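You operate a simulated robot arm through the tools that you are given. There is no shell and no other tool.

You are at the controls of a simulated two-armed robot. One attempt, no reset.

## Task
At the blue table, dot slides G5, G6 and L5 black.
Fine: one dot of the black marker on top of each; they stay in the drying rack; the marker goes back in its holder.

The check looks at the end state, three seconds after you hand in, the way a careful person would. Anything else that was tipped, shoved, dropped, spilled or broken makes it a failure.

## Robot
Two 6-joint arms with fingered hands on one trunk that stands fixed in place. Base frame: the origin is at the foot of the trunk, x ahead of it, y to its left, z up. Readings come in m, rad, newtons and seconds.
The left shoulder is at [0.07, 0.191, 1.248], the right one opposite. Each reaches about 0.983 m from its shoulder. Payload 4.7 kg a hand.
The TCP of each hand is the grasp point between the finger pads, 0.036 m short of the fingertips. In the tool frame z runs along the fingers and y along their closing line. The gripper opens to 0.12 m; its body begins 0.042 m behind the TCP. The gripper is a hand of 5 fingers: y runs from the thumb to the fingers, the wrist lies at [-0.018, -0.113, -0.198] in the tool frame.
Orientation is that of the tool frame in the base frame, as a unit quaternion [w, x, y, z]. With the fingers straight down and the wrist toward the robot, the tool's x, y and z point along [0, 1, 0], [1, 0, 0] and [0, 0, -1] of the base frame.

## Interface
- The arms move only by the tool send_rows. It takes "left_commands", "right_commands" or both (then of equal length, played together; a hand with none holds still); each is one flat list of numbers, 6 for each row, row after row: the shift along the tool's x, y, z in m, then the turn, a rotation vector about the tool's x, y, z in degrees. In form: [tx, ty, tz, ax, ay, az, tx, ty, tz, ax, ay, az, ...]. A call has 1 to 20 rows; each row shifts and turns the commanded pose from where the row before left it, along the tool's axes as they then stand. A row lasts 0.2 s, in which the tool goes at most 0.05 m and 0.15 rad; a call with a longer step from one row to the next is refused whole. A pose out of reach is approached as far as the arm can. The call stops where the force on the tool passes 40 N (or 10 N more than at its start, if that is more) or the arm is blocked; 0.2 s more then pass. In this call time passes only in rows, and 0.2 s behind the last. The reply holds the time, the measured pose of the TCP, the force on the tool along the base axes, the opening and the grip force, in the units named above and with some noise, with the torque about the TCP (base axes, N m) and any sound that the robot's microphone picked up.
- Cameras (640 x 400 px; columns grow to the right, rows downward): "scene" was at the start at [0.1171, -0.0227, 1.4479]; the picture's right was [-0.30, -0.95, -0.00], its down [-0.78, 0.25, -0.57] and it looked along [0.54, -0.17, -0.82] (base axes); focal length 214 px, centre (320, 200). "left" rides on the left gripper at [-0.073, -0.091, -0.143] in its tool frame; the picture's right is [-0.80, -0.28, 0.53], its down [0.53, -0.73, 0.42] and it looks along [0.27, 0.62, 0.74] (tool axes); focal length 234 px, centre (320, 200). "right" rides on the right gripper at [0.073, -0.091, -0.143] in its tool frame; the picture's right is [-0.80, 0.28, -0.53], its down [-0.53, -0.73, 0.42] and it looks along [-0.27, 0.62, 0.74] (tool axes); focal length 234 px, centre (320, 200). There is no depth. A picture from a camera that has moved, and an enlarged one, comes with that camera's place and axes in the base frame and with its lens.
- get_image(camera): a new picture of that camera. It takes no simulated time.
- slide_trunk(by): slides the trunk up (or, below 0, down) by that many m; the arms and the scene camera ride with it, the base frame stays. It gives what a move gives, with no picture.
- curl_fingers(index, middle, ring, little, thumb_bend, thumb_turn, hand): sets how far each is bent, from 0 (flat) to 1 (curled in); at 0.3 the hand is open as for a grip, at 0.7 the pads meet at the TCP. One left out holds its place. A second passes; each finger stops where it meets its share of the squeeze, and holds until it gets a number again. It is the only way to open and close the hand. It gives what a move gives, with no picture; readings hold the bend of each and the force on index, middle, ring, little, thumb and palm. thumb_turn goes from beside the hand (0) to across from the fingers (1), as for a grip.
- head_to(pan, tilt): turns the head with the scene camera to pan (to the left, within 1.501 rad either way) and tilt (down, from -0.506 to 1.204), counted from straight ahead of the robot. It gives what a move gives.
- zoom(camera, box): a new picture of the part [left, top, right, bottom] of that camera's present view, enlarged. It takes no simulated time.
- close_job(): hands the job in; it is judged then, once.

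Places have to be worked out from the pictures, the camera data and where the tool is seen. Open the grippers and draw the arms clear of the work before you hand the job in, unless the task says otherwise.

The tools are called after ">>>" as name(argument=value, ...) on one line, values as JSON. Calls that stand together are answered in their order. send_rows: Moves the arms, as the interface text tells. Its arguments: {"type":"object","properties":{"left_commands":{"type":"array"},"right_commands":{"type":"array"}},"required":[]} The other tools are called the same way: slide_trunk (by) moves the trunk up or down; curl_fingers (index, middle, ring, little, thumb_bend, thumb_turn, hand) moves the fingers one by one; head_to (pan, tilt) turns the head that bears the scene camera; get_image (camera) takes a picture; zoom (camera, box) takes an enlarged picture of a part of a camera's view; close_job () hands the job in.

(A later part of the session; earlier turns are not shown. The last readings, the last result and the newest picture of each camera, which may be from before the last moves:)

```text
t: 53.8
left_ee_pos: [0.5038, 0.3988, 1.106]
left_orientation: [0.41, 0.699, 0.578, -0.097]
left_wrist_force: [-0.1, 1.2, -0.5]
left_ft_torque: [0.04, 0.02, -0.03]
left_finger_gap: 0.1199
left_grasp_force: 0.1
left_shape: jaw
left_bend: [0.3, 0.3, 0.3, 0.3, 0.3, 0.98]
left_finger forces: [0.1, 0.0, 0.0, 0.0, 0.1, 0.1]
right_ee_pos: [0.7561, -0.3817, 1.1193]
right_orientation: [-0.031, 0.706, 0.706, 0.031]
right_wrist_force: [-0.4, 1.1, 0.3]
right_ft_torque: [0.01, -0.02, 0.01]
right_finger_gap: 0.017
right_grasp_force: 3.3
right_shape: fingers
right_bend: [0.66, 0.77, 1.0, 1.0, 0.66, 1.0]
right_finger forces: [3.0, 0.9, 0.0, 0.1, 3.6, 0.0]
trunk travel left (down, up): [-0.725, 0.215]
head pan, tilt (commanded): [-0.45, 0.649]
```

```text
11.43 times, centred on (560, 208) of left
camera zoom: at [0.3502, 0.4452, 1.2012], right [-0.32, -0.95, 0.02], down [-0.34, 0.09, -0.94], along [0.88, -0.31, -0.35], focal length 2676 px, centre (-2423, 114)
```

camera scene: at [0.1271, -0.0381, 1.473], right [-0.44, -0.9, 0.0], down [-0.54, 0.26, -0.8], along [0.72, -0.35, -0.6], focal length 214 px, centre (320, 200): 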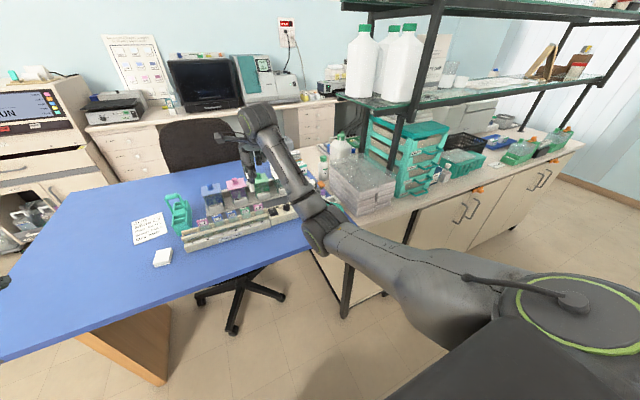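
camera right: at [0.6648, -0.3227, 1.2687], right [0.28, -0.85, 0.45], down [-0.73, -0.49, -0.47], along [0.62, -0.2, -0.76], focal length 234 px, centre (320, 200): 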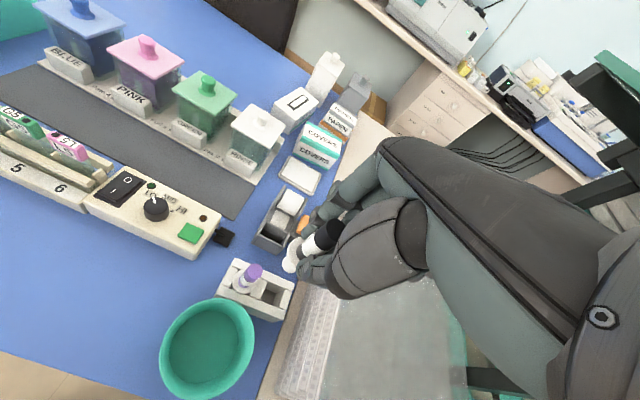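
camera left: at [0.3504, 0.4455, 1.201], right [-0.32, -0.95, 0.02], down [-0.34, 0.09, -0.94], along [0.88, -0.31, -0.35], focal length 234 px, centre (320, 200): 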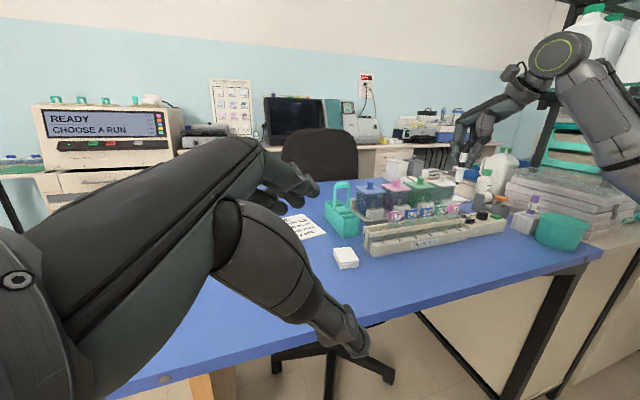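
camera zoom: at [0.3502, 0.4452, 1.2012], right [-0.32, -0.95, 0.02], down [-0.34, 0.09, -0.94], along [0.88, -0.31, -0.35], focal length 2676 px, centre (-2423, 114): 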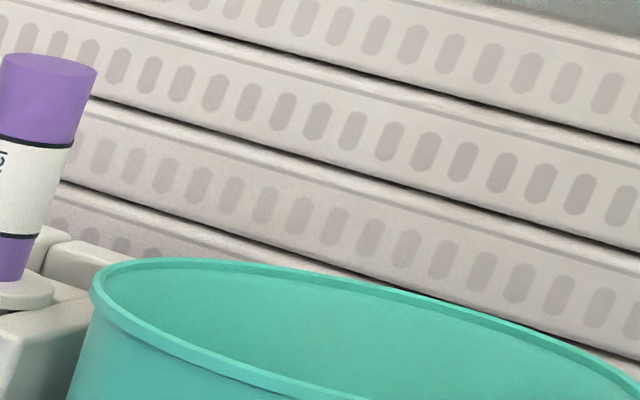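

The well measures about 25 by 29 mm, centred near (0.754, -0.401), and the marker (neck about 20 mm) hangs upright with the nib near (0.756, -0.380). I move over the well and lower to about 35 mm above it for a check.

>>> send_rows(right_commands=[-0.01045, -0.0013, -0.0009, 0, 0, 0, -0.01045, -0.0013, -0.0009, 0, 0, 0, -0.00131, 0, 0.01494, 0, 0, 0, -0.00174, 0, 0.01992, 0, 0, 0, -0.00174, 0, 0.01992, 0, 0, 0, -0.00174, 0, 0.01992, 0, 0, 0])

>>> zoom(camera="right", box=[230, 230, 330, 320])

>>> zoom(camera="scene", box=[330, 175, 370, 212])

>>> zoom(camera="left", box=[530, 165, 590, 220])

```text
t: 55.2
left_ee_pos: [0.5042, 0.3997, 1.1067]
left_orientation: [0.41, 0.699, 0.578, -0.097]
left_wrist_force: [-0.3, 1.3, -0.4]
left_ft_torque: [-0.02, -0.01, -0.01]
left_finger_gap: 0.1199
left_grasp_force: 0.1
left_shape: jaw
left_bend: [0.3, 0.3, 0.3, 0.3, 0.3, 0.98]
left_finger forces: [0.0, 0.1, 0.0, 0.0, 0.1, 0.0]
right_ee_pos: [0.7529, -0.4024, 1.0438]
right_orientation: [-0.03, 0.707, 0.706, 0.031]
right_wrist_force: [-0.6, 0.6, 0.4]
right_ft_torque: [0.0, 0.0, 0.01]
right_finger_gap: 0.017
right_grasp_force: 3.9
right_shape: fingers
right_bend: [0.66, 0.77, 1.0, 1.0, 0.66, 1.0]
right_finger forces: [3.0, 0.9, 0.0, 0.0, 3.7, 0.1]
trunk travel left (down, up): [-0.725, 0.215]
head pan, tilt (commanded): [-0.45, 0.649]
```

```text
4.44 times, centred on (280, 275) of right
camera zoom: at [0.6619, -0.3441, 1.1929], right [0.28, -0.85, 0.45], down [-0.73, -0.49, -0.47], along [0.62, -0.2, -0.76], focal length 1041 px, centre (498, -133)
```

zoom: 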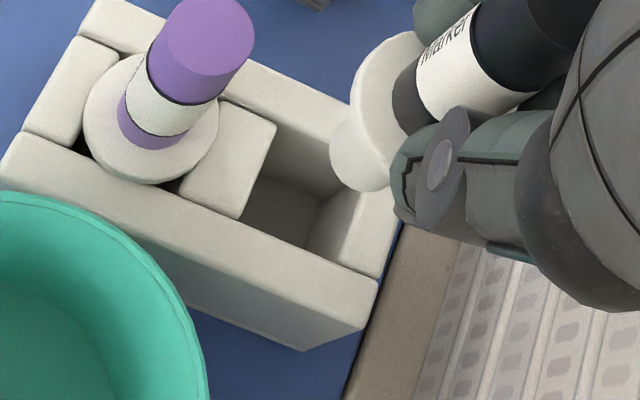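

```text
10.81 times, centred on (350, 194) of scene
camera zoom: at [0.1273, -0.0387, 1.473], right [-0.44, -0.9, 0.0], down [-0.54, 0.26, -0.8], along [0.72, -0.35, -0.6], focal length 2319 px, centre (-4, 270)
```

zoom: 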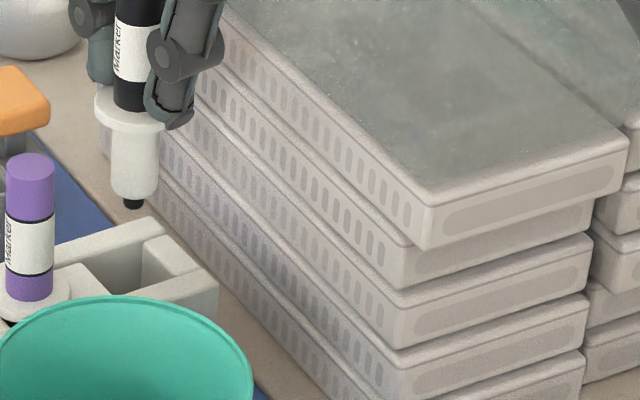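

```text
7.27 times, centred on (560, 192) of left
camera zoom: at [0.3505, 0.4451, 1.2012], right [-0.32, -0.95, 0.02], down [-0.34, 0.09, -0.94], along [0.88, -0.31, -0.35], focal length 1703 px, centre (-1426, 254)
```

zoom: 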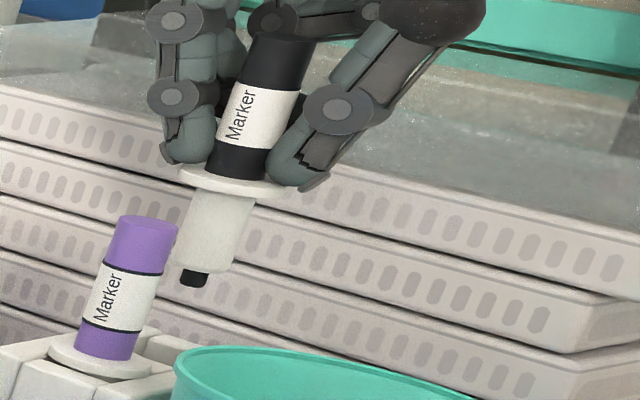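

The marker is above the well; I zoom tightly in scene and left views to compare the nib with the well's inner edges.

>>> zoom(camera="scene", box=[336, 186, 358, 206])

>>> zoom(camera="right", box=[260, 250, 310, 300])

>>> zoom(camera="left", box=[530, 190, 566, 222])

```text
16.00 times, centred on (347, 196) of scene
camera zoom: at [0.1273, -0.0387, 1.473], right [-0.44, -0.9, 0.0], down [-0.54, 0.26, -0.8], along [0.72, -0.35, -0.6], focal length 3432 px, centre (-112, 264)
```

zoom: 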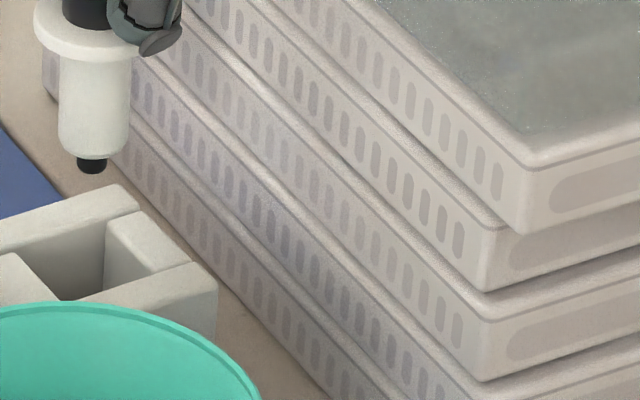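

```text
8.00 times, centred on (285, 275) of right
camera zoom: at [0.6619, -0.3441, 1.1929], right [0.28, -0.85, 0.45], down [-0.73, -0.49, -0.47], along [0.62, -0.2, -0.76], focal length 1873 px, centre (600, -400)
```

zoom: 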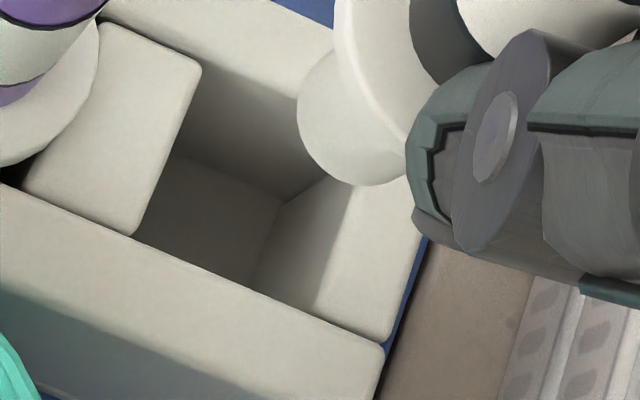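

```text
12.50 times, centred on (548, 206) of left
camera zoom: at [0.3505, 0.4451, 1.2012], right [-0.32, -0.95, 0.02], down [-0.34, 0.09, -0.94], along [0.88, -0.31, -0.35], focal length 2927 px, centre (-2530, 125)
```

zoom: 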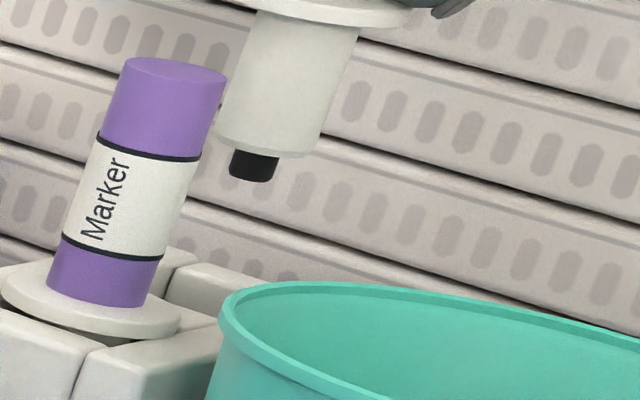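

Comparing the nib with the well's edges at the holder-top height (about 0.9275), the nib is 1–2 mm too far back and right. I correct this and lower 30 mm so that the nib just enters.

>>> send_rows(right_commands=[0.0017, -0.0015, 0.00015, 0, 0, 0, -0.00087, 0, 0.00996, 0, 0, 0, -0.00087, 0, 0.00996, 0, 0, 0, -0.00087, 0, 0.00996, 0, 0, 0])

>>> zoom(camera="scene", box=[336, 186, 358, 206])

>>> zoom(camera="right", box=[260, 240, 320, 300])

>>> zoom(camera="left", box=[530, 180, 580, 222])

```text
t: 56.2
left_ee_pos: [0.5041, 0.3987, 1.1065]
left_orientation: [0.411, 0.699, 0.578, -0.096]
left_wrist_force: [0.2, 0.3, 0.0]
left_ft_torque: [-0.02, 0.02, -0.01]
left_finger_gap: 0.1201
left_grasp_force: 0.1
left_shape: jaw
left_bend: [0.3, 0.3, 0.3, 0.3, 0.3, 0.98]
left_finger forces: [0.1, 0.1, 0.1, 0.0, 0.0, 0.1]
right_ee_pos: [0.7512, -0.4009, 1.0122]
right_orientation: [-0.031, 0.707, 0.706, 0.031]
right_wrist_force: [0.4, -0.1, 0.5]
right_ft_torque: [-0.1, -0.05, -0.02]
right_finger_gap: 0.0172
right_grasp_force: 4.5
right_shape: fingers
right_bend: [0.66, 0.77, 1.0, 1.0, 0.66, 1.0]
right_finger forces: [3.0, 0.9, 0.1, 1.3, 3.6, 0.0]
trunk travel left (down, up): [-0.725, 0.215]
head pan, tilt (commanded): [-0.45, 0.649]
```

```text
16.00 times, centred on (347, 196) of scene
camera zoom: at [0.1266, -0.0383, 1.4731], right [-0.44, -0.9, 0.0], down [-0.54, 0.26, -0.8], along [0.72, -0.35, -0.6], focal length 3432 px, centre (-112, 264)
```

zoom: 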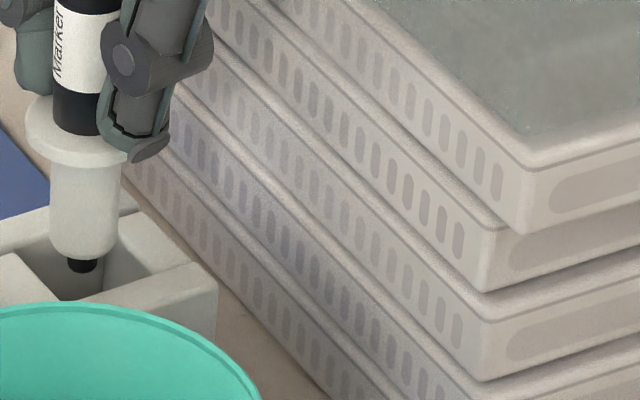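

```text
6.67 times, centred on (290, 270) of right
camera zoom: at [0.6603, -0.3415, 1.1631], right [0.28, -0.85, 0.45], down [-0.73, -0.49, -0.47], along [0.62, -0.2, -0.76], focal length 1561 px, centre (520, -267)
```

zoom: 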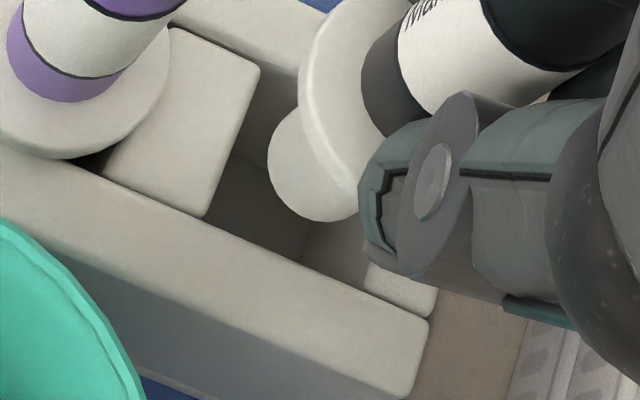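

```text
9.52 times, centred on (555, 201) of left
camera zoom: at [0.35, 0.4454, 1.2013], right [-0.32, -0.95, 0.02], down [-0.34, 0.09, -0.94], along [0.88, -0.31, -0.35], focal length 2230 px, centre (-1918, 190)
```

zoom: 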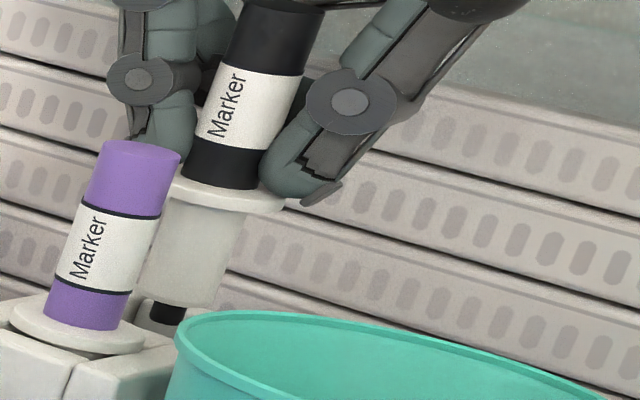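

The little finger began to touch the tray stack's top (1.3 N), so I stop going down in this posture. I raise 15 mm, shift 4 mm left and tilt the hand by 12 degrees about the fingertips so the little-finger side comes clear; the marker will then lean slightly within the wide direction of the well.

>>> send_rows(right_commands=[0.00131, 0, -0.01494, 0, 0, 0, 0.004, 0, 0.00035, 0, 0, 0, 0.00377, 0, 0.0001, 0, -6, 0, 0.00377, 0, 0.0001, 0, -6, 0])

>>> zoom(camera="scene", box=[330, 180, 358, 206])

>>> zoom(camera="right", box=[240, 220, 320, 300])

>>> zoom(camera="left", box=[530, 170, 580, 222])

```text
t: 57.2
left_ee_pos: [0.5044, 0.4017, 1.106]
left_orientation: [0.41, 0.698, 0.579, -0.097]
left_wrist_force: [-0.2, 0.5, -0.6]
left_ft_torque: [-0.02, 0.03, 0.0]
left_finger_gap: 0.1199
left_grasp_force: 0.0
left_shape: jaw
left_bend: [0.3, 0.3, 0.3, 0.3, 0.3, 0.98]
left_finger forces: [0.0, 0.1, 0.0, 0.0, 0.0, 0.0]
right_ee_pos: [0.7514, -0.3878, 1.0286]
right_orientation: [0.044, 0.706, 0.706, -0.044]
right_wrist_force: [-0.4, 0.3, -0.1]
right_ft_torque: [-0.01, 0.01, 0.0]
right_finger_gap: 0.0172
right_grasp_force: 3.6
right_shape: fingers
right_bend: [0.66, 0.77, 1.0, 1.0, 0.66, 1.0]
right_finger forces: [3.0, 0.9, 0.0, 0.0, 3.6, 0.1]
trunk travel left (down, up): [-0.725, 0.215]
head pan, tilt (commanded): [-0.45, 0.649]
```

```text
15.38 times, centred on (344, 193) of scene
camera zoom: at [0.1271, -0.0374, 1.473], right [-0.44, -0.9, 0.0], down [-0.54, 0.26, -0.8], along [0.72, -0.35, -0.6], focal length 3300 px, centre (-49, 308)
```

zoom: 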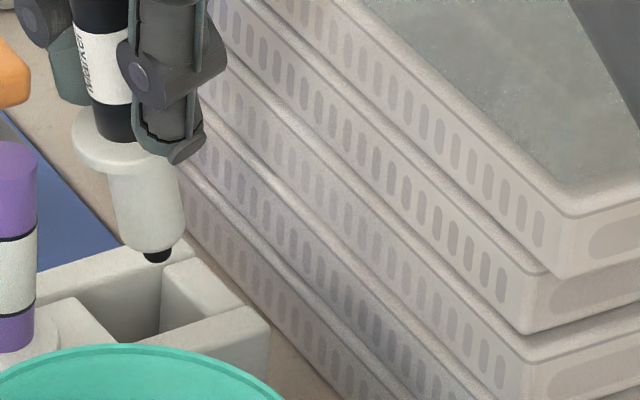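

```text
5.00 times, centred on (280, 260) of right
camera zoom: at [0.6612, -0.2992, 1.1625], right [0.28, -0.73, 0.62], down [-0.73, -0.58, -0.36], along [0.62, -0.36, -0.7], focal length 1171 px, centre (520, -100)
```

zoom: 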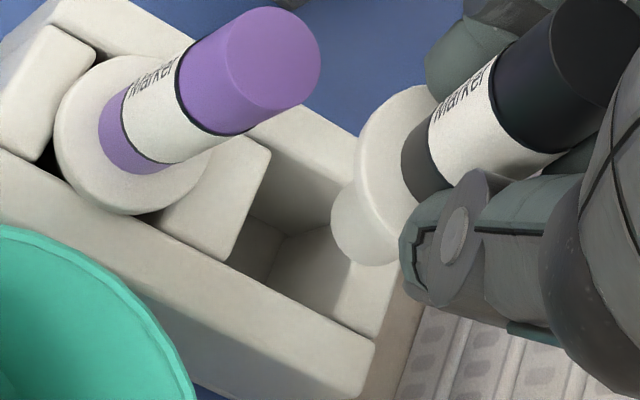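

```text
7.69 times, centred on (555, 196) of left
camera zoom: at [0.3505, 0.4461, 1.2008], right [-0.32, -0.95, 0.02], down [-0.34, 0.09, -0.94], along [0.88, -0.31, -0.35], focal length 1801 px, centre (-1488, 231)
```

zoom: 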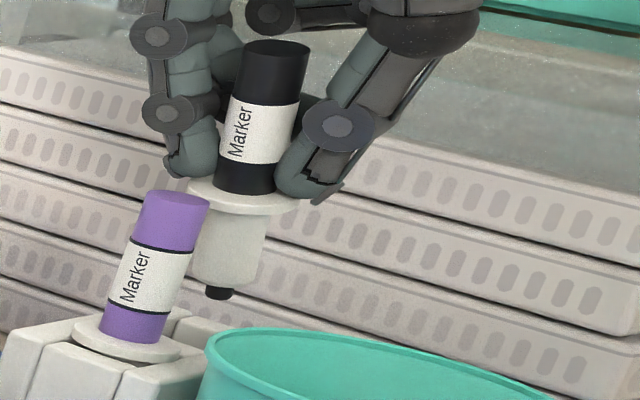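

The nib is over the right half of the well as planned and no finger touches anything. I shift 1.5 mm left, 0.7 mm nearer, and lower 18 mm so that the nib enters the well.

>>> send_rows(right_commands=[0.0015, -0.0007, -0.0002, 0, 0, 0, 0.0011, 0, 0.00893, 0, 0, 0, 0.0011, 0, 0.00893, 0, 0, 0])

>>> zoom(camera="scene", box=[330, 180, 358, 206])

>>> zoom(camera="right", box=[250, 220, 330, 300])

>>> zoom(camera="left", box=[530, 170, 580, 222])

```text
t: 58.0
left_ee_pos: [0.503, 0.3997, 1.1063]
left_orientation: [0.41, 0.699, 0.579, -0.096]
left_wrist_force: [0.4, 0.0, -0.3]
left_ft_torque: [0.0, 0.0, -0.01]
left_finger_gap: 0.1199
left_grasp_force: 0.0
left_shape: jaw
left_bend: [0.3, 0.3, 0.3, 0.3, 0.3, 0.98]
left_finger forces: [0.1, 0.0, 0.0, 0.0, 0.0, 0.1]
right_ee_pos: [0.7508, -0.3877, 1.0109]
right_orientation: [0.043, 0.706, 0.706, -0.043]
right_wrist_force: [0.7, 0.4, -0.8]
right_ft_torque: [0.01, 0.01, 0.0]
right_finger_gap: 0.0169
right_grasp_force: 3.7
right_shape: fingers
right_bend: [0.66, 0.77, 1.0, 1.0, 0.66, 1.0]
right_finger forces: [3.1, 1.0, 0.0, 0.0, 3.6, 0.0]
trunk travel left (down, up): [-0.725, 0.215]
head pan, tilt (commanded): [-0.45, 0.649]
```

```text
15.38 times, centred on (344, 193) of scene
camera zoom: at [0.1271, -0.0387, 1.473], right [-0.44, -0.9, 0.0], down [-0.54, 0.26, -0.8], along [0.72, -0.35, -0.6], focal length 3300 px, centre (-49, 308)
```

zoom: 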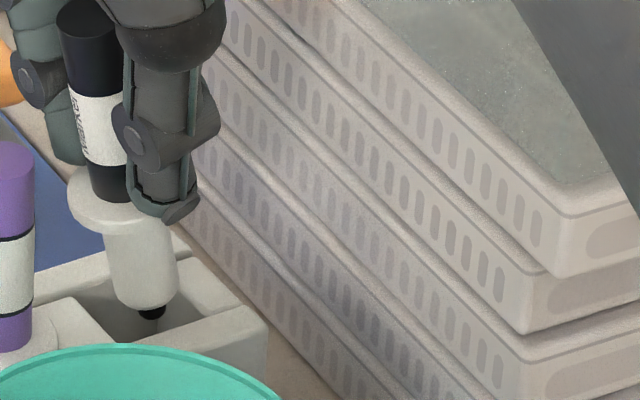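

```text
5.00 times, centred on (290, 260) of right
camera zoom: at [0.6603, -0.299, 1.1443], right [0.28, -0.73, 0.62], down [-0.73, -0.58, -0.36], along [0.62, -0.35, -0.7], focal length 1171 px, centre (470, -100)
```

zoom: 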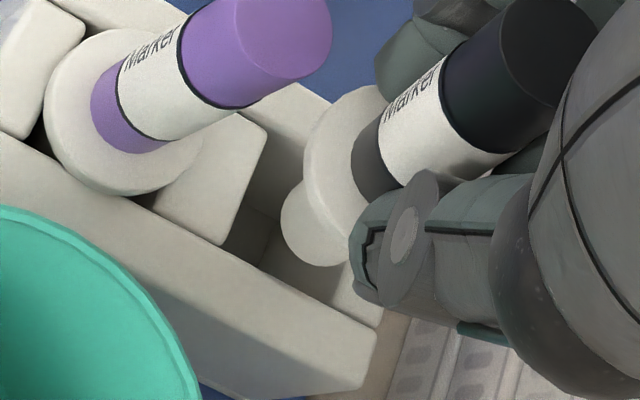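

```text
7.69 times, centred on (555, 196) of left
camera zoom: at [0.3504, 0.4451, 1.2012], right [-0.32, -0.95, 0.02], down [-0.34, 0.09, -0.94], along [0.88, -0.31, -0.35], focal length 1801 px, centre (-1488, 231)
```

zoom: 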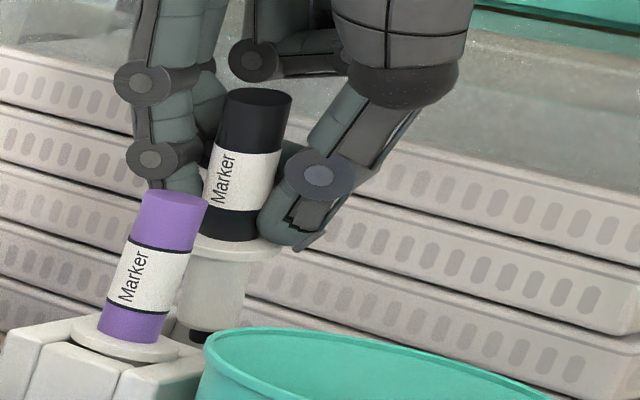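

The nib is inside the well and nothing is touching. I trim 0.8 mm away and lower 8 mm more so the neck enters.

>>> send_rows(right_commands=[0.00049, 0.0008, 0.00397, 0, 0, 0, 0.00049, 0, 0.00397, 0, 0, 0])

>>> zoom(camera="scene", box=[330, 180, 358, 206])

>>> zoom(camera="right", box=[250, 220, 330, 300])

```text
t: 58.6
left_ee_pos: [0.5037, 0.4009, 1.1063]
left_orientation: [0.411, 0.698, 0.578, -0.096]
left_wrist_force: [0.4, -0.4, 0.4]
left_ft_torque: [0.01, 0.0, 0.06]
left_finger_gap: 0.1197
left_grasp_force: 0.1
left_shape: jaw
left_bend: [0.3, 0.3, 0.3, 0.3, 0.3, 0.98]
left_finger forces: [0.0, 0.0, 0.1, 0.0, 0.0, 0.0]
right_ee_pos: [0.7517, -0.387, 1.0027]
right_orientation: [0.042, 0.706, 0.706, -0.043]
right_wrist_force: [0.1, 0.1, 0.5]
right_ft_torque: [-0.01, 0.0, 0.0]
right_finger_gap: 0.017
right_grasp_force: 3.9
right_shape: fingers
right_bend: [0.66, 0.77, 1.0, 1.0, 0.66, 1.0]
right_finger forces: [2.9, 0.9, 0.0, 0.0, 3.6, 0.1]
trunk travel left (down, up): [-0.725, 0.215]
head pan, tilt (commanded): [-0.45, 0.649]
```

```text
15.38 times, centred on (344, 193) of scene
camera zoom: at [0.127, -0.0385, 1.473], right [-0.44, -0.9, 0.0], down [-0.54, 0.26, -0.8], along [0.72, -0.35, -0.6], focal length 3300 px, centre (-49, 308)
```

zoom: 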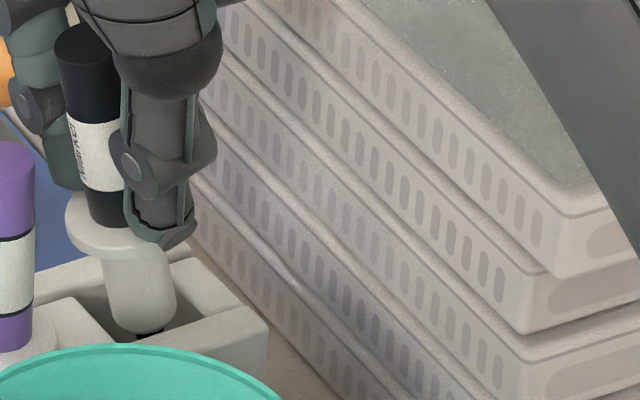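

```text
5.00 times, centred on (290, 260) of right
camera zoom: at [0.6607, -0.2986, 1.1361], right [0.28, -0.73, 0.62], down [-0.73, -0.58, -0.36], along [0.62, -0.35, -0.7], focal length 1171 px, centre (470, -100)
```

zoom: 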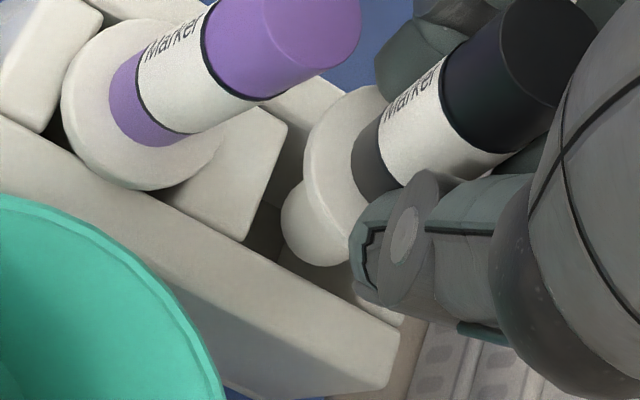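

The neck is entering the well cleanly with no force. I lower another 10 mm.

>>> send_rows(right_commands=[0.00061, 0, 0.00496, 0, 0, 0, 0.00061, 0, 0.00496, 0, 0, 0])

>>> zoom(camera="scene", box=[330, 180, 358, 206])

>>> zoom(camera="right", box=[250, 220, 330, 300])

```text
t: 59.2
left_ee_pos: [0.5035, 0.3993, 1.1074]
left_orientation: [0.41, 0.699, 0.577, -0.096]
left_wrist_force: [0.2, -0.1, -0.2]
left_ft_torque: [0.01, 0.02, 0.01]
left_finger_gap: 0.1198
left_grasp_force: 0.1
left_shape: jaw
left_bend: [0.3, 0.3, 0.3, 0.3, 0.3, 0.98]
left_finger forces: [0.0, 0.1, 0.1, 0.1, 0.1, 0.0]
right_ee_pos: [0.7509, -0.3878, 0.9946]
right_orientation: [0.043, 0.706, 0.705, -0.044]
right_wrist_force: [0.4, 0.4, 0.1]
right_ft_torque: [-0.01, 0.0, 0.0]
right_finger_gap: 0.0172
right_grasp_force: 3.8
right_shape: fingers
right_bend: [0.66, 0.77, 1.0, 1.0, 0.66, 1.0]
right_finger forces: [3.1, 0.9, 0.0, 0.1, 3.6, 0.0]
trunk travel left (down, up): [-0.725, 0.215]
head pan, tilt (commanded): [-0.45, 0.649]
```

```text
15.38 times, centred on (344, 193) of scene
camera zoom: at [0.127, -0.0385, 1.473], right [-0.44, -0.9, 0.0], down [-0.54, 0.26, -0.8], along [0.72, -0.35, -0.6], focal length 3300 px, centre (-49, 308)
```

zoom: 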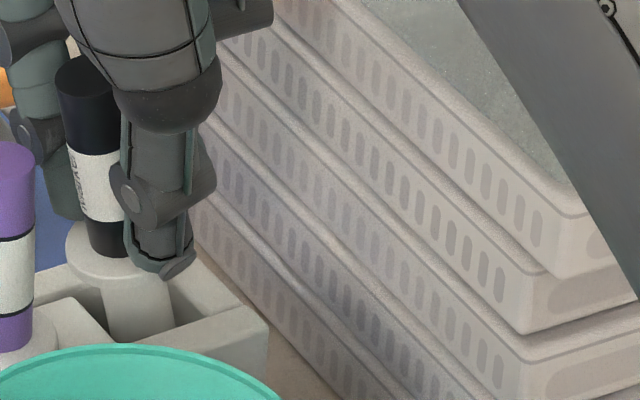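

```text
5.00 times, centred on (290, 260) of right
camera zoom: at [0.6608, -0.2989, 1.126], right [0.28, -0.73, 0.62], down [-0.73, -0.58, -0.36], along [0.62, -0.35, -0.7], focal length 1171 px, centre (470, -100)
```

zoom: 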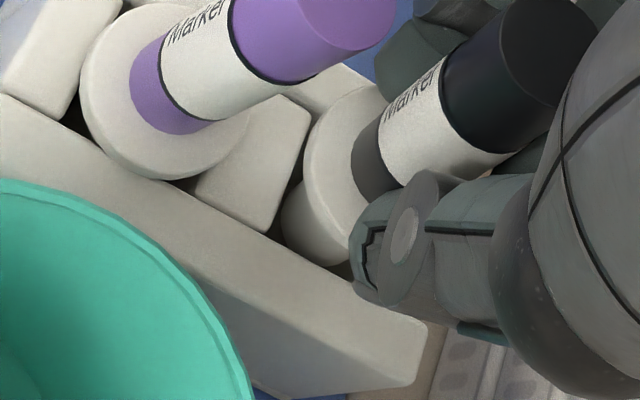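

The neck is about 14 mm in, still no force. I continue 6 mm, then check.

>>> send_rows(right_commands=[0.00037, 0, 0.00298, 0, 0, 0, 0.00037, 0, 0.00298, 0, 0, 0])

>>> zoom(camera="scene", box=[330, 180, 358, 206])

>>> zoom(camera="right", box=[250, 220, 330, 300])

```text
t: 59.8
left_ee_pos: [0.5023, 0.3995, 1.1067]
left_orientation: [0.41, 0.699, 0.577, -0.097]
left_wrist_force: [0.3, 0.4, -0.2]
left_ft_torque: [0.01, -0.02, -0.02]
left_finger_gap: 0.12
left_grasp_force: 0.1
left_shape: jaw
left_bend: [0.3, 0.3, 0.3, 0.3, 0.3, 0.98]
left_finger forces: [0.1, 0.0, 0.0, 0.0, 0.0, 0.0]
right_ee_pos: [0.7502, -0.3885, 0.9862]
right_orientation: [0.043, 0.706, 0.706, -0.044]
right_wrist_force: [-0.4, -0.8, 0.2]
right_ft_torque: [0.01, 0.0, 0.0]
right_finger_gap: 0.0174
right_grasp_force: 3.4
right_shape: fingers
right_bend: [0.66, 0.77, 1.0, 1.0, 0.66, 1.0]
right_finger forces: [2.9, 0.9, 0.0, 0.0, 3.6, 0.1]
trunk travel left (down, up): [-0.725, 0.215]
head pan, tilt (commanded): [-0.45, 0.649]
```

```text
15.38 times, centred on (344, 193) of scene
camera zoom: at [0.127, -0.0384, 1.473], right [-0.44, -0.9, 0.0], down [-0.54, 0.26, -0.8], along [0.72, -0.35, -0.6], focal length 3300 px, centre (-49, 308)
```

zoom: 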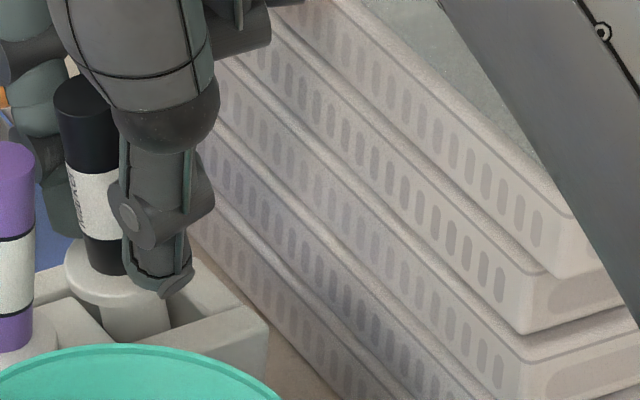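

```text
5.00 times, centred on (290, 260) of right
camera zoom: at [0.6607, -0.2986, 1.1203], right [0.28, -0.73, 0.62], down [-0.73, -0.58, -0.36], along [0.62, -0.35, -0.7], focal length 1171 px, centre (470, -100)
```

zoom: 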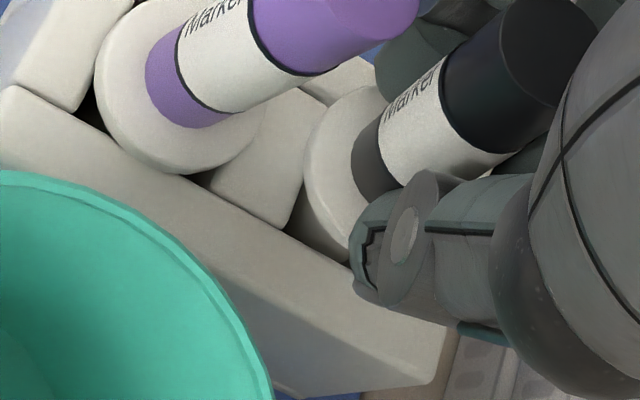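

Still free. About 12 mm remain to the seat; I lower 5 mm more.

>>> send_rows(right_commands=[0.00031, 0, 0.00248, 0, 0, 0, 0.00031, 0, 0.00248, 0, 0, 0])

>>> zoom(camera="scene", box=[330, 180, 358, 206])

>>> zoom(camera="left", box=[530, 170, 580, 222])

```text
t: 60.4
left_ee_pos: [0.5037, 0.3998, 1.1067]
left_orientation: [0.411, 0.699, 0.577, -0.097]
left_wrist_force: [0.0, 0.8, 0.2]
left_ft_torque: [-0.01, 0.01, 0.02]
left_finger_gap: 0.1195
left_grasp_force: 0.2
left_shape: jaw
left_bend: [0.3, 0.3, 0.3, 0.3, 0.3, 0.98]
left_finger forces: [0.0, 0.0, 0.1, 0.0, 0.0, 0.0]
right_ee_pos: [0.7516, -0.3865, 0.9829]
right_orientation: [0.043, 0.706, 0.706, -0.043]
right_wrist_force: [-0.1, -0.4, -0.1]
right_ft_torque: [0.02, 0.01, 0.02]
right_finger_gap: 0.0171
right_grasp_force: 3.6
right_shape: fingers
right_bend: [0.66, 0.77, 1.0, 1.0, 0.66, 1.0]
right_finger forces: [2.9, 0.9, 0.0, 0.1, 3.6, 0.0]
trunk travel left (down, up): [-0.725, 0.215]
head pan, tilt (commanded): [-0.45, 0.649]
```

```text
15.38 times, centred on (344, 193) of scene
camera zoom: at [0.127, -0.0384, 1.473], right [-0.44, -0.9, 0.0], down [-0.54, 0.26, -0.8], along [0.72, -0.35, -0.6], focal length 3300 px, centre (-49, 308)
```

zoom: 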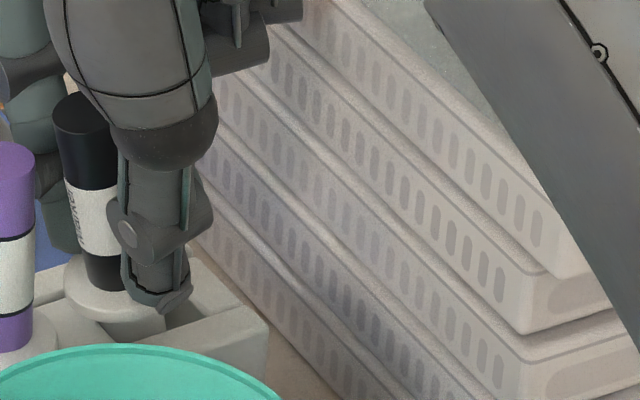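

```text
7.69 times, centred on (555, 196) of left
camera zoom: at [0.3503, 0.4453, 1.2011], right [-0.32, -0.95, 0.02], down [-0.34, 0.09, -0.94], along [0.88, -0.31, -0.35], focal length 1801 px, centre (-1488, 231)
```

zoom: 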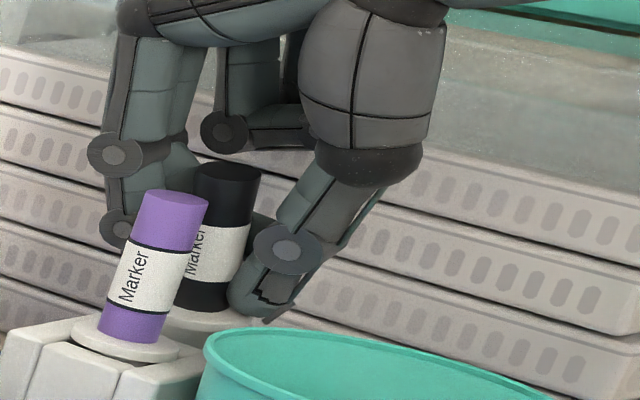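

No force, thumb clear of the bin. I lower 4 mm more.

>>> send_rows(right_commands=[0.00024, 0, 0.00199, 0, 0, 0, 0.00024, 0, 0.00199, 0, 0, 0])

>>> zoom(camera="scene", box=[330, 180, 358, 206])

>>> zoom(camera="right", box=[250, 220, 330, 300])

```text
t: 61.0
left_ee_pos: [0.5039, 0.3998, 1.1068]
left_orientation: [0.41, 0.699, 0.578, -0.096]
left_wrist_force: [0.5, 0.6, 0.4]
left_ft_torque: [0.0, -0.02, -0.02]
left_finger_gap: 0.1198
left_grasp_force: 0.1
left_shape: jaw
left_bend: [0.3, 0.3, 0.3, 0.3, 0.3, 0.98]
left_finger forces: [0.1, 0.0, 0.0, 0.1, 0.1, 0.0]
right_ee_pos: [0.7509, -0.3868, 0.9773]
right_orientation: [0.044, 0.706, 0.706, -0.043]
right_wrist_force: [0.4, 0.0, 0.7]
right_ft_torque: [-0.05, 0.0, -0.01]
right_finger_gap: 0.0169
right_grasp_force: 2.8
right_shape: fingers
right_bend: [0.66, 0.77, 1.0, 1.0, 0.66, 1.0]
right_finger forces: [2.9, 0.1, 0.0, 0.0, 3.7, 0.0]
trunk travel left (down, up): [-0.725, 0.215]
head pan, tilt (commanded): [-0.45, 0.649]
```

```text
15.38 times, centred on (344, 193) of scene
camera zoom: at [0.1269, -0.0385, 1.473], right [-0.44, -0.9, 0.0], down [-0.54, 0.26, -0.8], along [0.72, -0.35, -0.6], focal length 3300 px, centre (-49, 308)
```

zoom: 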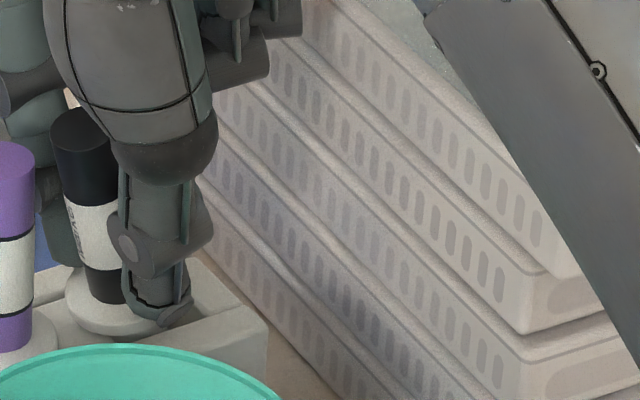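

```text
5.00 times, centred on (290, 260) of right
camera zoom: at [0.6605, -0.2987, 1.1107], right [0.28, -0.73, 0.62], down [-0.73, -0.58, -0.36], along [0.62, -0.35, -0.7], focal length 1171 px, centre (470, -100)
```

zoom: 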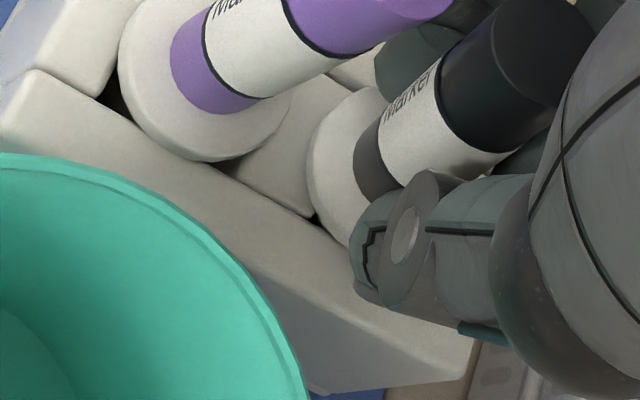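

The flange is reaching the holder and the marker begins to straighten in the grip (middle finger unloaded). I lower 2 mm more.

>>> send_rows(right_commands=[0.00012, 0, 0.001, 0, 0, 0, 0.00012, 0, 0.001, 0, 0, 0])

>>> zoom(camera="scene", box=[330, 180, 358, 206])

>>> zoom(camera="left", box=[530, 170, 580, 222])

```text
t: 61.6
left_ee_pos: [0.5034, 0.3997, 1.1064]
left_orientation: [0.41, 0.699, 0.578, -0.097]
left_wrist_force: [-0.1, 0.5, -0.1]
left_ft_torque: [0.02, 0.0, 0.02]
left_finger_gap: 0.12
left_grasp_force: 0.0
left_shape: jaw
left_bend: [0.3, 0.3, 0.3, 0.3, 0.3, 0.98]
left_finger forces: [0.0, 0.0, 0.1, 0.0, 0.0, 0.1]
right_ee_pos: [0.751, -0.388, 0.9764]
right_orientation: [0.043, 0.706, 0.706, -0.043]
right_wrist_force: [-0.1, -0.5, -0.3]
right_ft_torque: [-0.03, -0.01, -0.01]
right_finger_gap: 0.0172
right_grasp_force: 2.8
right_shape: fingers
right_bend: [0.66, 0.77, 1.0, 1.0, 0.66, 1.0]
right_finger forces: [2.7, 0.0, 0.0, 0.0, 3.7, 0.1]
trunk travel left (down, up): [-0.725, 0.215]
head pan, tilt (commanded): [-0.45, 0.649]
```

```text
15.38 times, centred on (344, 193) of scene
camera zoom: at [0.1269, -0.0385, 1.473], right [-0.44, -0.9, 0.0], down [-0.54, 0.26, -0.8], along [0.72, -0.35, -0.6], focal length 3300 px, centre (-49, 308)
```

zoom: 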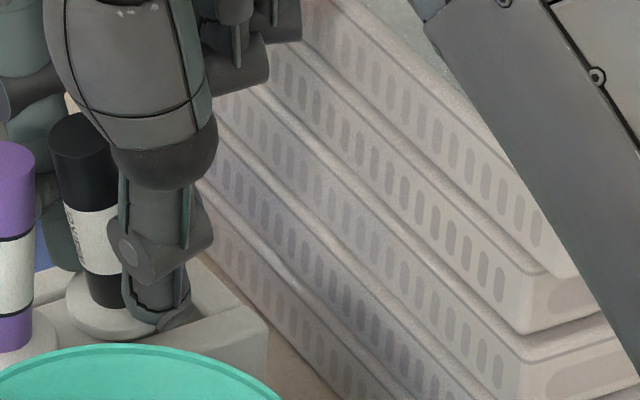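

```text
7.69 times, centred on (555, 196) of left
camera zoom: at [0.3503, 0.4453, 1.2012], right [-0.32, -0.95, 0.02], down [-0.34, 0.09, -0.94], along [0.88, -0.31, -0.35], focal length 1801 px, centre (-1488, 231)
```

zoom: 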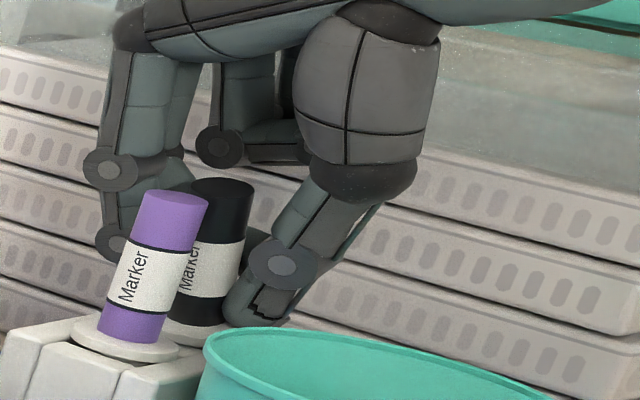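

The marker stands nearly level with the purple one, flange at the holder. I release gently: first to 0.65, then further open.

>>> curl_fingers(hand="right", index=0.65, middle=0.66, thumb_bend=0.65)

>>> zoom(camera="scene", box=[330, 180, 358, 206])

>>> zoom(camera="right", box=[250, 180, 350, 280])

```text
t: 62.6
left_ee_pos: [0.5043, 0.3998, 1.106]
left_orientation: [0.41, 0.698, 0.579, -0.097]
left_wrist_force: [0.4, 0.7, -0.2]
left_ft_torque: [0.0, 0.02, 0.01]
left_finger_gap: 0.1199
left_grasp_force: 0.1
left_shape: jaw
left_bend: [0.3, 0.3, 0.3, 0.3, 0.3, 0.98]
left_finger forces: [0.0, 0.0, 0.1, 0.1, 0.1, 0.0]
right_ee_pos: [0.7523, -0.388, 0.9753]
right_orientation: [0.043, 0.706, 0.706, -0.043]
right_wrist_force: [0.4, -0.5, -0.8]
right_ft_torque: [0.0, -0.01, 0.0]
right_finger_gap: 0.0195
right_grasp_force: 0.0
right_shape: fingers
right_bend: [0.65, 0.66, 1.0, 1.0, 0.65, 1.0]
right_finger forces: [0.3, 0.2, 0.0, 0.0, 0.3, 0.1]
trunk travel left (down, up): [-0.725, 0.215]
head pan, tilt (commanded): [-0.45, 0.649]
```

```text
15.38 times, centred on (344, 193) of scene
camera zoom: at [0.127, -0.0384, 1.473], right [-0.44, -0.9, 0.0], down [-0.54, 0.26, -0.8], along [0.72, -0.35, -0.6], focal length 3300 px, centre (-49, 308)
```

zoom: 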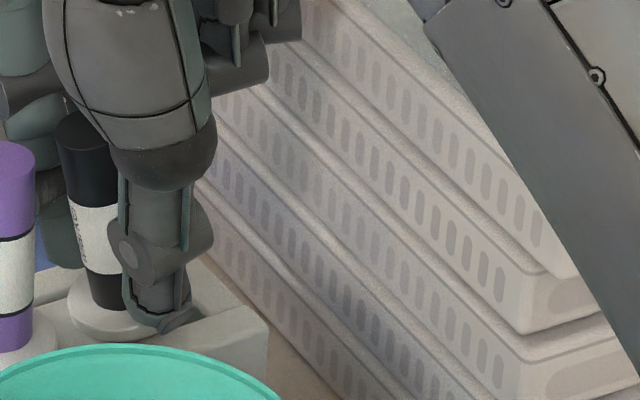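

```text
4.00 times, centred on (300, 230) of right
camera zoom: at [0.6607, -0.2987, 1.1092], right [0.28, -0.73, 0.62], down [-0.73, -0.58, -0.36], along [0.62, -0.35, -0.7], focal length 937 px, centre (400, 80)
```

zoom: 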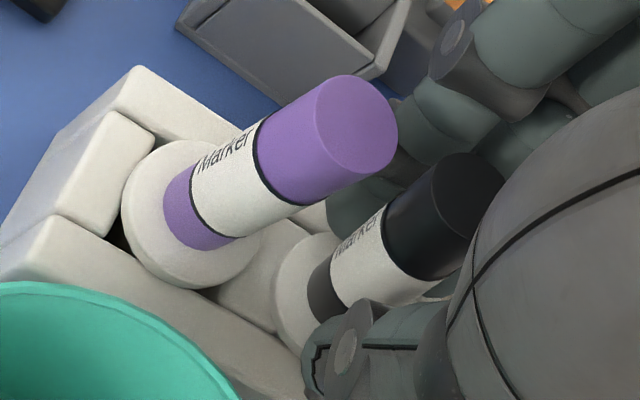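

The marker is free and stands parallel to the purple one. I open the fingers to 0.55 as on the way in.

>>> curl_fingers(hand="right", index=0.55, middle=0.55, thumb_bend=0.55)

>>> zoom(camera="scene", box=[330, 180, 358, 206])

>>> zoom(camera="right", box=[250, 180, 350, 280])

>>> zoom(camera="left", box=[530, 170, 580, 222])

```text
t: 63.6
left_ee_pos: [0.5041, 0.4, 1.1067]
left_orientation: [0.41, 0.699, 0.578, -0.097]
left_wrist_force: [-0.1, -0.8, -0.8]
left_ft_torque: [-0.03, 0.02, 0.0]
left_finger_gap: 0.1199
left_grasp_force: 0.1
left_shape: jaw
left_bend: [0.3, 0.3, 0.3, 0.3, 0.3, 0.98]
left_finger forces: [0.0, 0.0, 0.0, 0.0, 0.0, 0.1]
right_ee_pos: [0.7516, -0.3884, 0.9753]
right_orientation: [0.044, 0.706, 0.705, -0.043]
right_wrist_force: [-0.1, 0.0, 0.2]
right_ft_torque: [-0.03, 0.01, 0.03]
right_finger_gap: 0.0471
right_grasp_force: 0.1
right_shape: fingers
right_bend: [0.55, 0.55, 1.0, 1.0, 0.55, 1.0]
right_finger forces: [0.0, 0.0, 0.0, 0.1, 0.1, 0.0]
trunk travel left (down, up): [-0.725, 0.215]
head pan, tilt (commanded): [-0.45, 0.649]
```

```text
15.38 times, centred on (344, 193) of scene
camera zoom: at [0.127, -0.0384, 1.473], right [-0.44, -0.9, 0.0], down [-0.54, 0.26, -0.8], along [0.72, -0.35, -0.6], focal length 3300 px, centre (-49, 308)
```

zoom: 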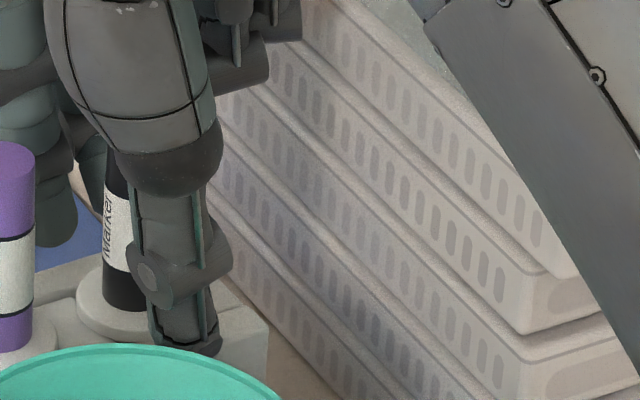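

```text
4.00 times, centred on (300, 230) of right
camera zoom: at [0.6607, -0.2987, 1.1092], right [0.28, -0.73, 0.62], down [-0.73, -0.58, -0.36], along [0.62, -0.35, -0.7], focal length 937 px, centre (400, 80)
```

zoom: 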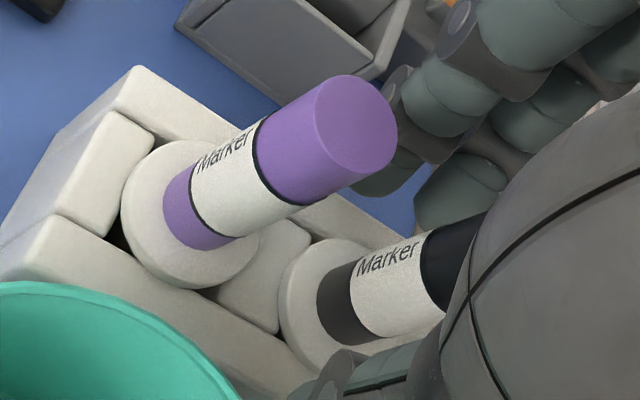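

```text
7.69 times, centred on (555, 196) of left
camera zoom: at [0.3503, 0.4453, 1.2011], right [-0.32, -0.95, 0.02], down [-0.34, 0.09, -0.94], along [0.88, -0.31, -0.35], focal length 1801 px, centre (-1488, 231)
```

zoom: 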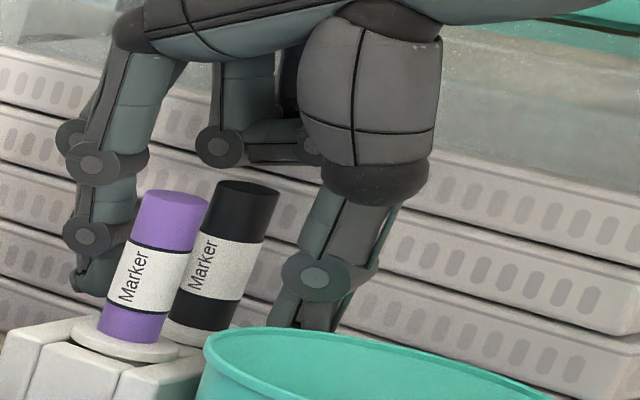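

The black marker stands upright in its well beside the purple one. I open slightly more and rise 20 mm, watching that it does not come along.

>>> curl_fingers(hand="right", index=0.5, middle=0.5, thumb_bend=0.51)

>>> send_rows(right_commands=[-0.00061, 0, -0.00496, 0, 0, 0, -0.00122, 0, -0.00993, 0, 0, 0, -0.00061, 0, -0.00496, 0, 0, 0])

>>> zoom(camera="left", box=[530, 170, 580, 222])

>>> zoom(camera="right", box=[230, 190, 350, 290])

```text
t: 64.6
left_ee_pos: [0.5038, 0.3997, 1.1061]
left_orientation: [0.411, 0.699, 0.578, -0.097]
left_wrist_force: [0.6, 0.4, 0.3]
left_ft_torque: [-0.03, 0.0, 0.0]
left_finger_gap: 0.1198
left_grasp_force: 0.1
left_shape: jaw
left_bend: [0.3, 0.3, 0.3, 0.3, 0.3, 0.98]
left_finger forces: [0.1, 0.0, 0.1, 0.0, 0.1, 0.0]
right_ee_pos: [0.752, -0.3863, 0.9756]
right_orientation: [0.043, 0.707, 0.705, -0.043]
right_wrist_force: [-0.6, 0.3, 0.3]
right_ft_torque: [-0.01, 0.0, 0.02]
right_finger_gap: 0.0609
right_grasp_force: 0.0
right_shape: fingers
right_bend: [0.5, 0.5, 1.0, 1.0, 0.51, 1.0]
right_finger forces: [0.0, 0.0, 0.1, 0.0, 0.0, 0.0]
trunk travel left (down, up): [-0.725, 0.215]
head pan, tilt (commanded): [-0.45, 0.649]
```

```text
t: 65.4
left_ee_pos: [0.5036, 0.4005, 1.1055]
left_orientation: [0.41, 0.699, 0.578, -0.098]
left_wrist_force: [-0.4, 0.7, -0.8]
left_ft_torque: [-0.04, 0.03, 0.01]
left_finger_gap: 0.1199
left_grasp_force: 0.1
left_shape: jaw
left_bend: [0.3, 0.3, 0.3, 0.3, 0.3, 0.98]
left_finger forces: [0.0, 0.0, 0.0, 0.1, 0.1, 0.1]
right_ee_pos: [0.7509, -0.3879, 0.9949]
right_orientation: [0.043, 0.706, 0.706, -0.043]
right_wrist_force: [-0.3, 0.6, -0.5]
right_ft_torque: [-0.01, 0.0, 0.02]
right_finger_gap: 0.0607
right_grasp_force: 0.1
right_shape: fingers
right_bend: [0.5, 0.5, 1.0, 1.0, 0.51, 1.0]
right_finger forces: [0.0, 0.0, 0.0, 0.1, 0.0, 0.0]
trunk travel left (down, up): [-0.725, 0.215]
head pan, tilt (commanded): [-0.45, 0.649]
```

```text
7.69 times, centred on (555, 196) of left
camera zoom: at [0.3503, 0.4453, 1.2011], right [-0.32, -0.95, 0.02], down [-0.34, 0.09, -0.94], along [0.88, -0.31, -0.35], focal length 1801 px, centre (-1488, 231)
```

zoom: 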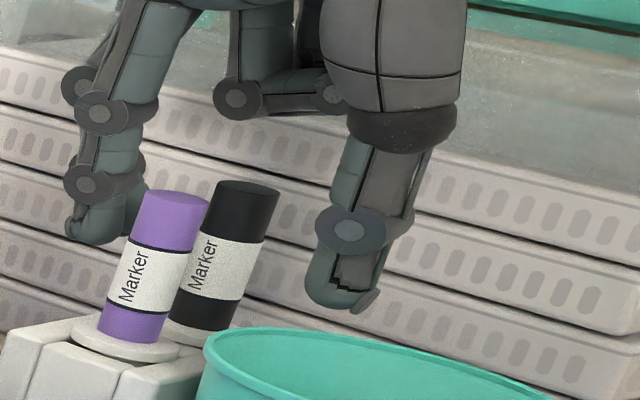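

```text
4.00 times, centred on (290, 240) of right
camera zoom: at [0.6605, -0.2984, 1.1292], right [0.28, -0.73, 0.62], down [-0.73, -0.58, -0.36], along [0.62, -0.35, -0.7], focal length 937 px, centre (440, 40)
```

zoom: 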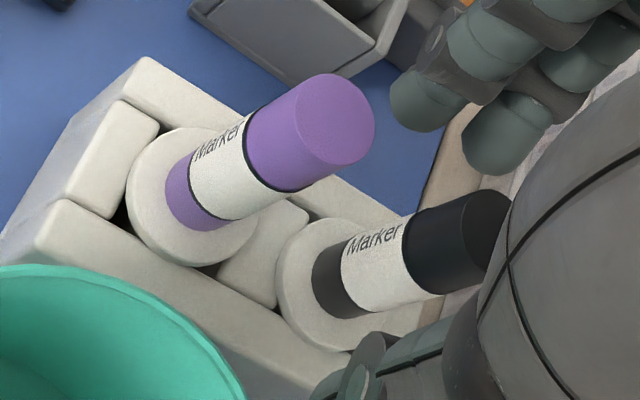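

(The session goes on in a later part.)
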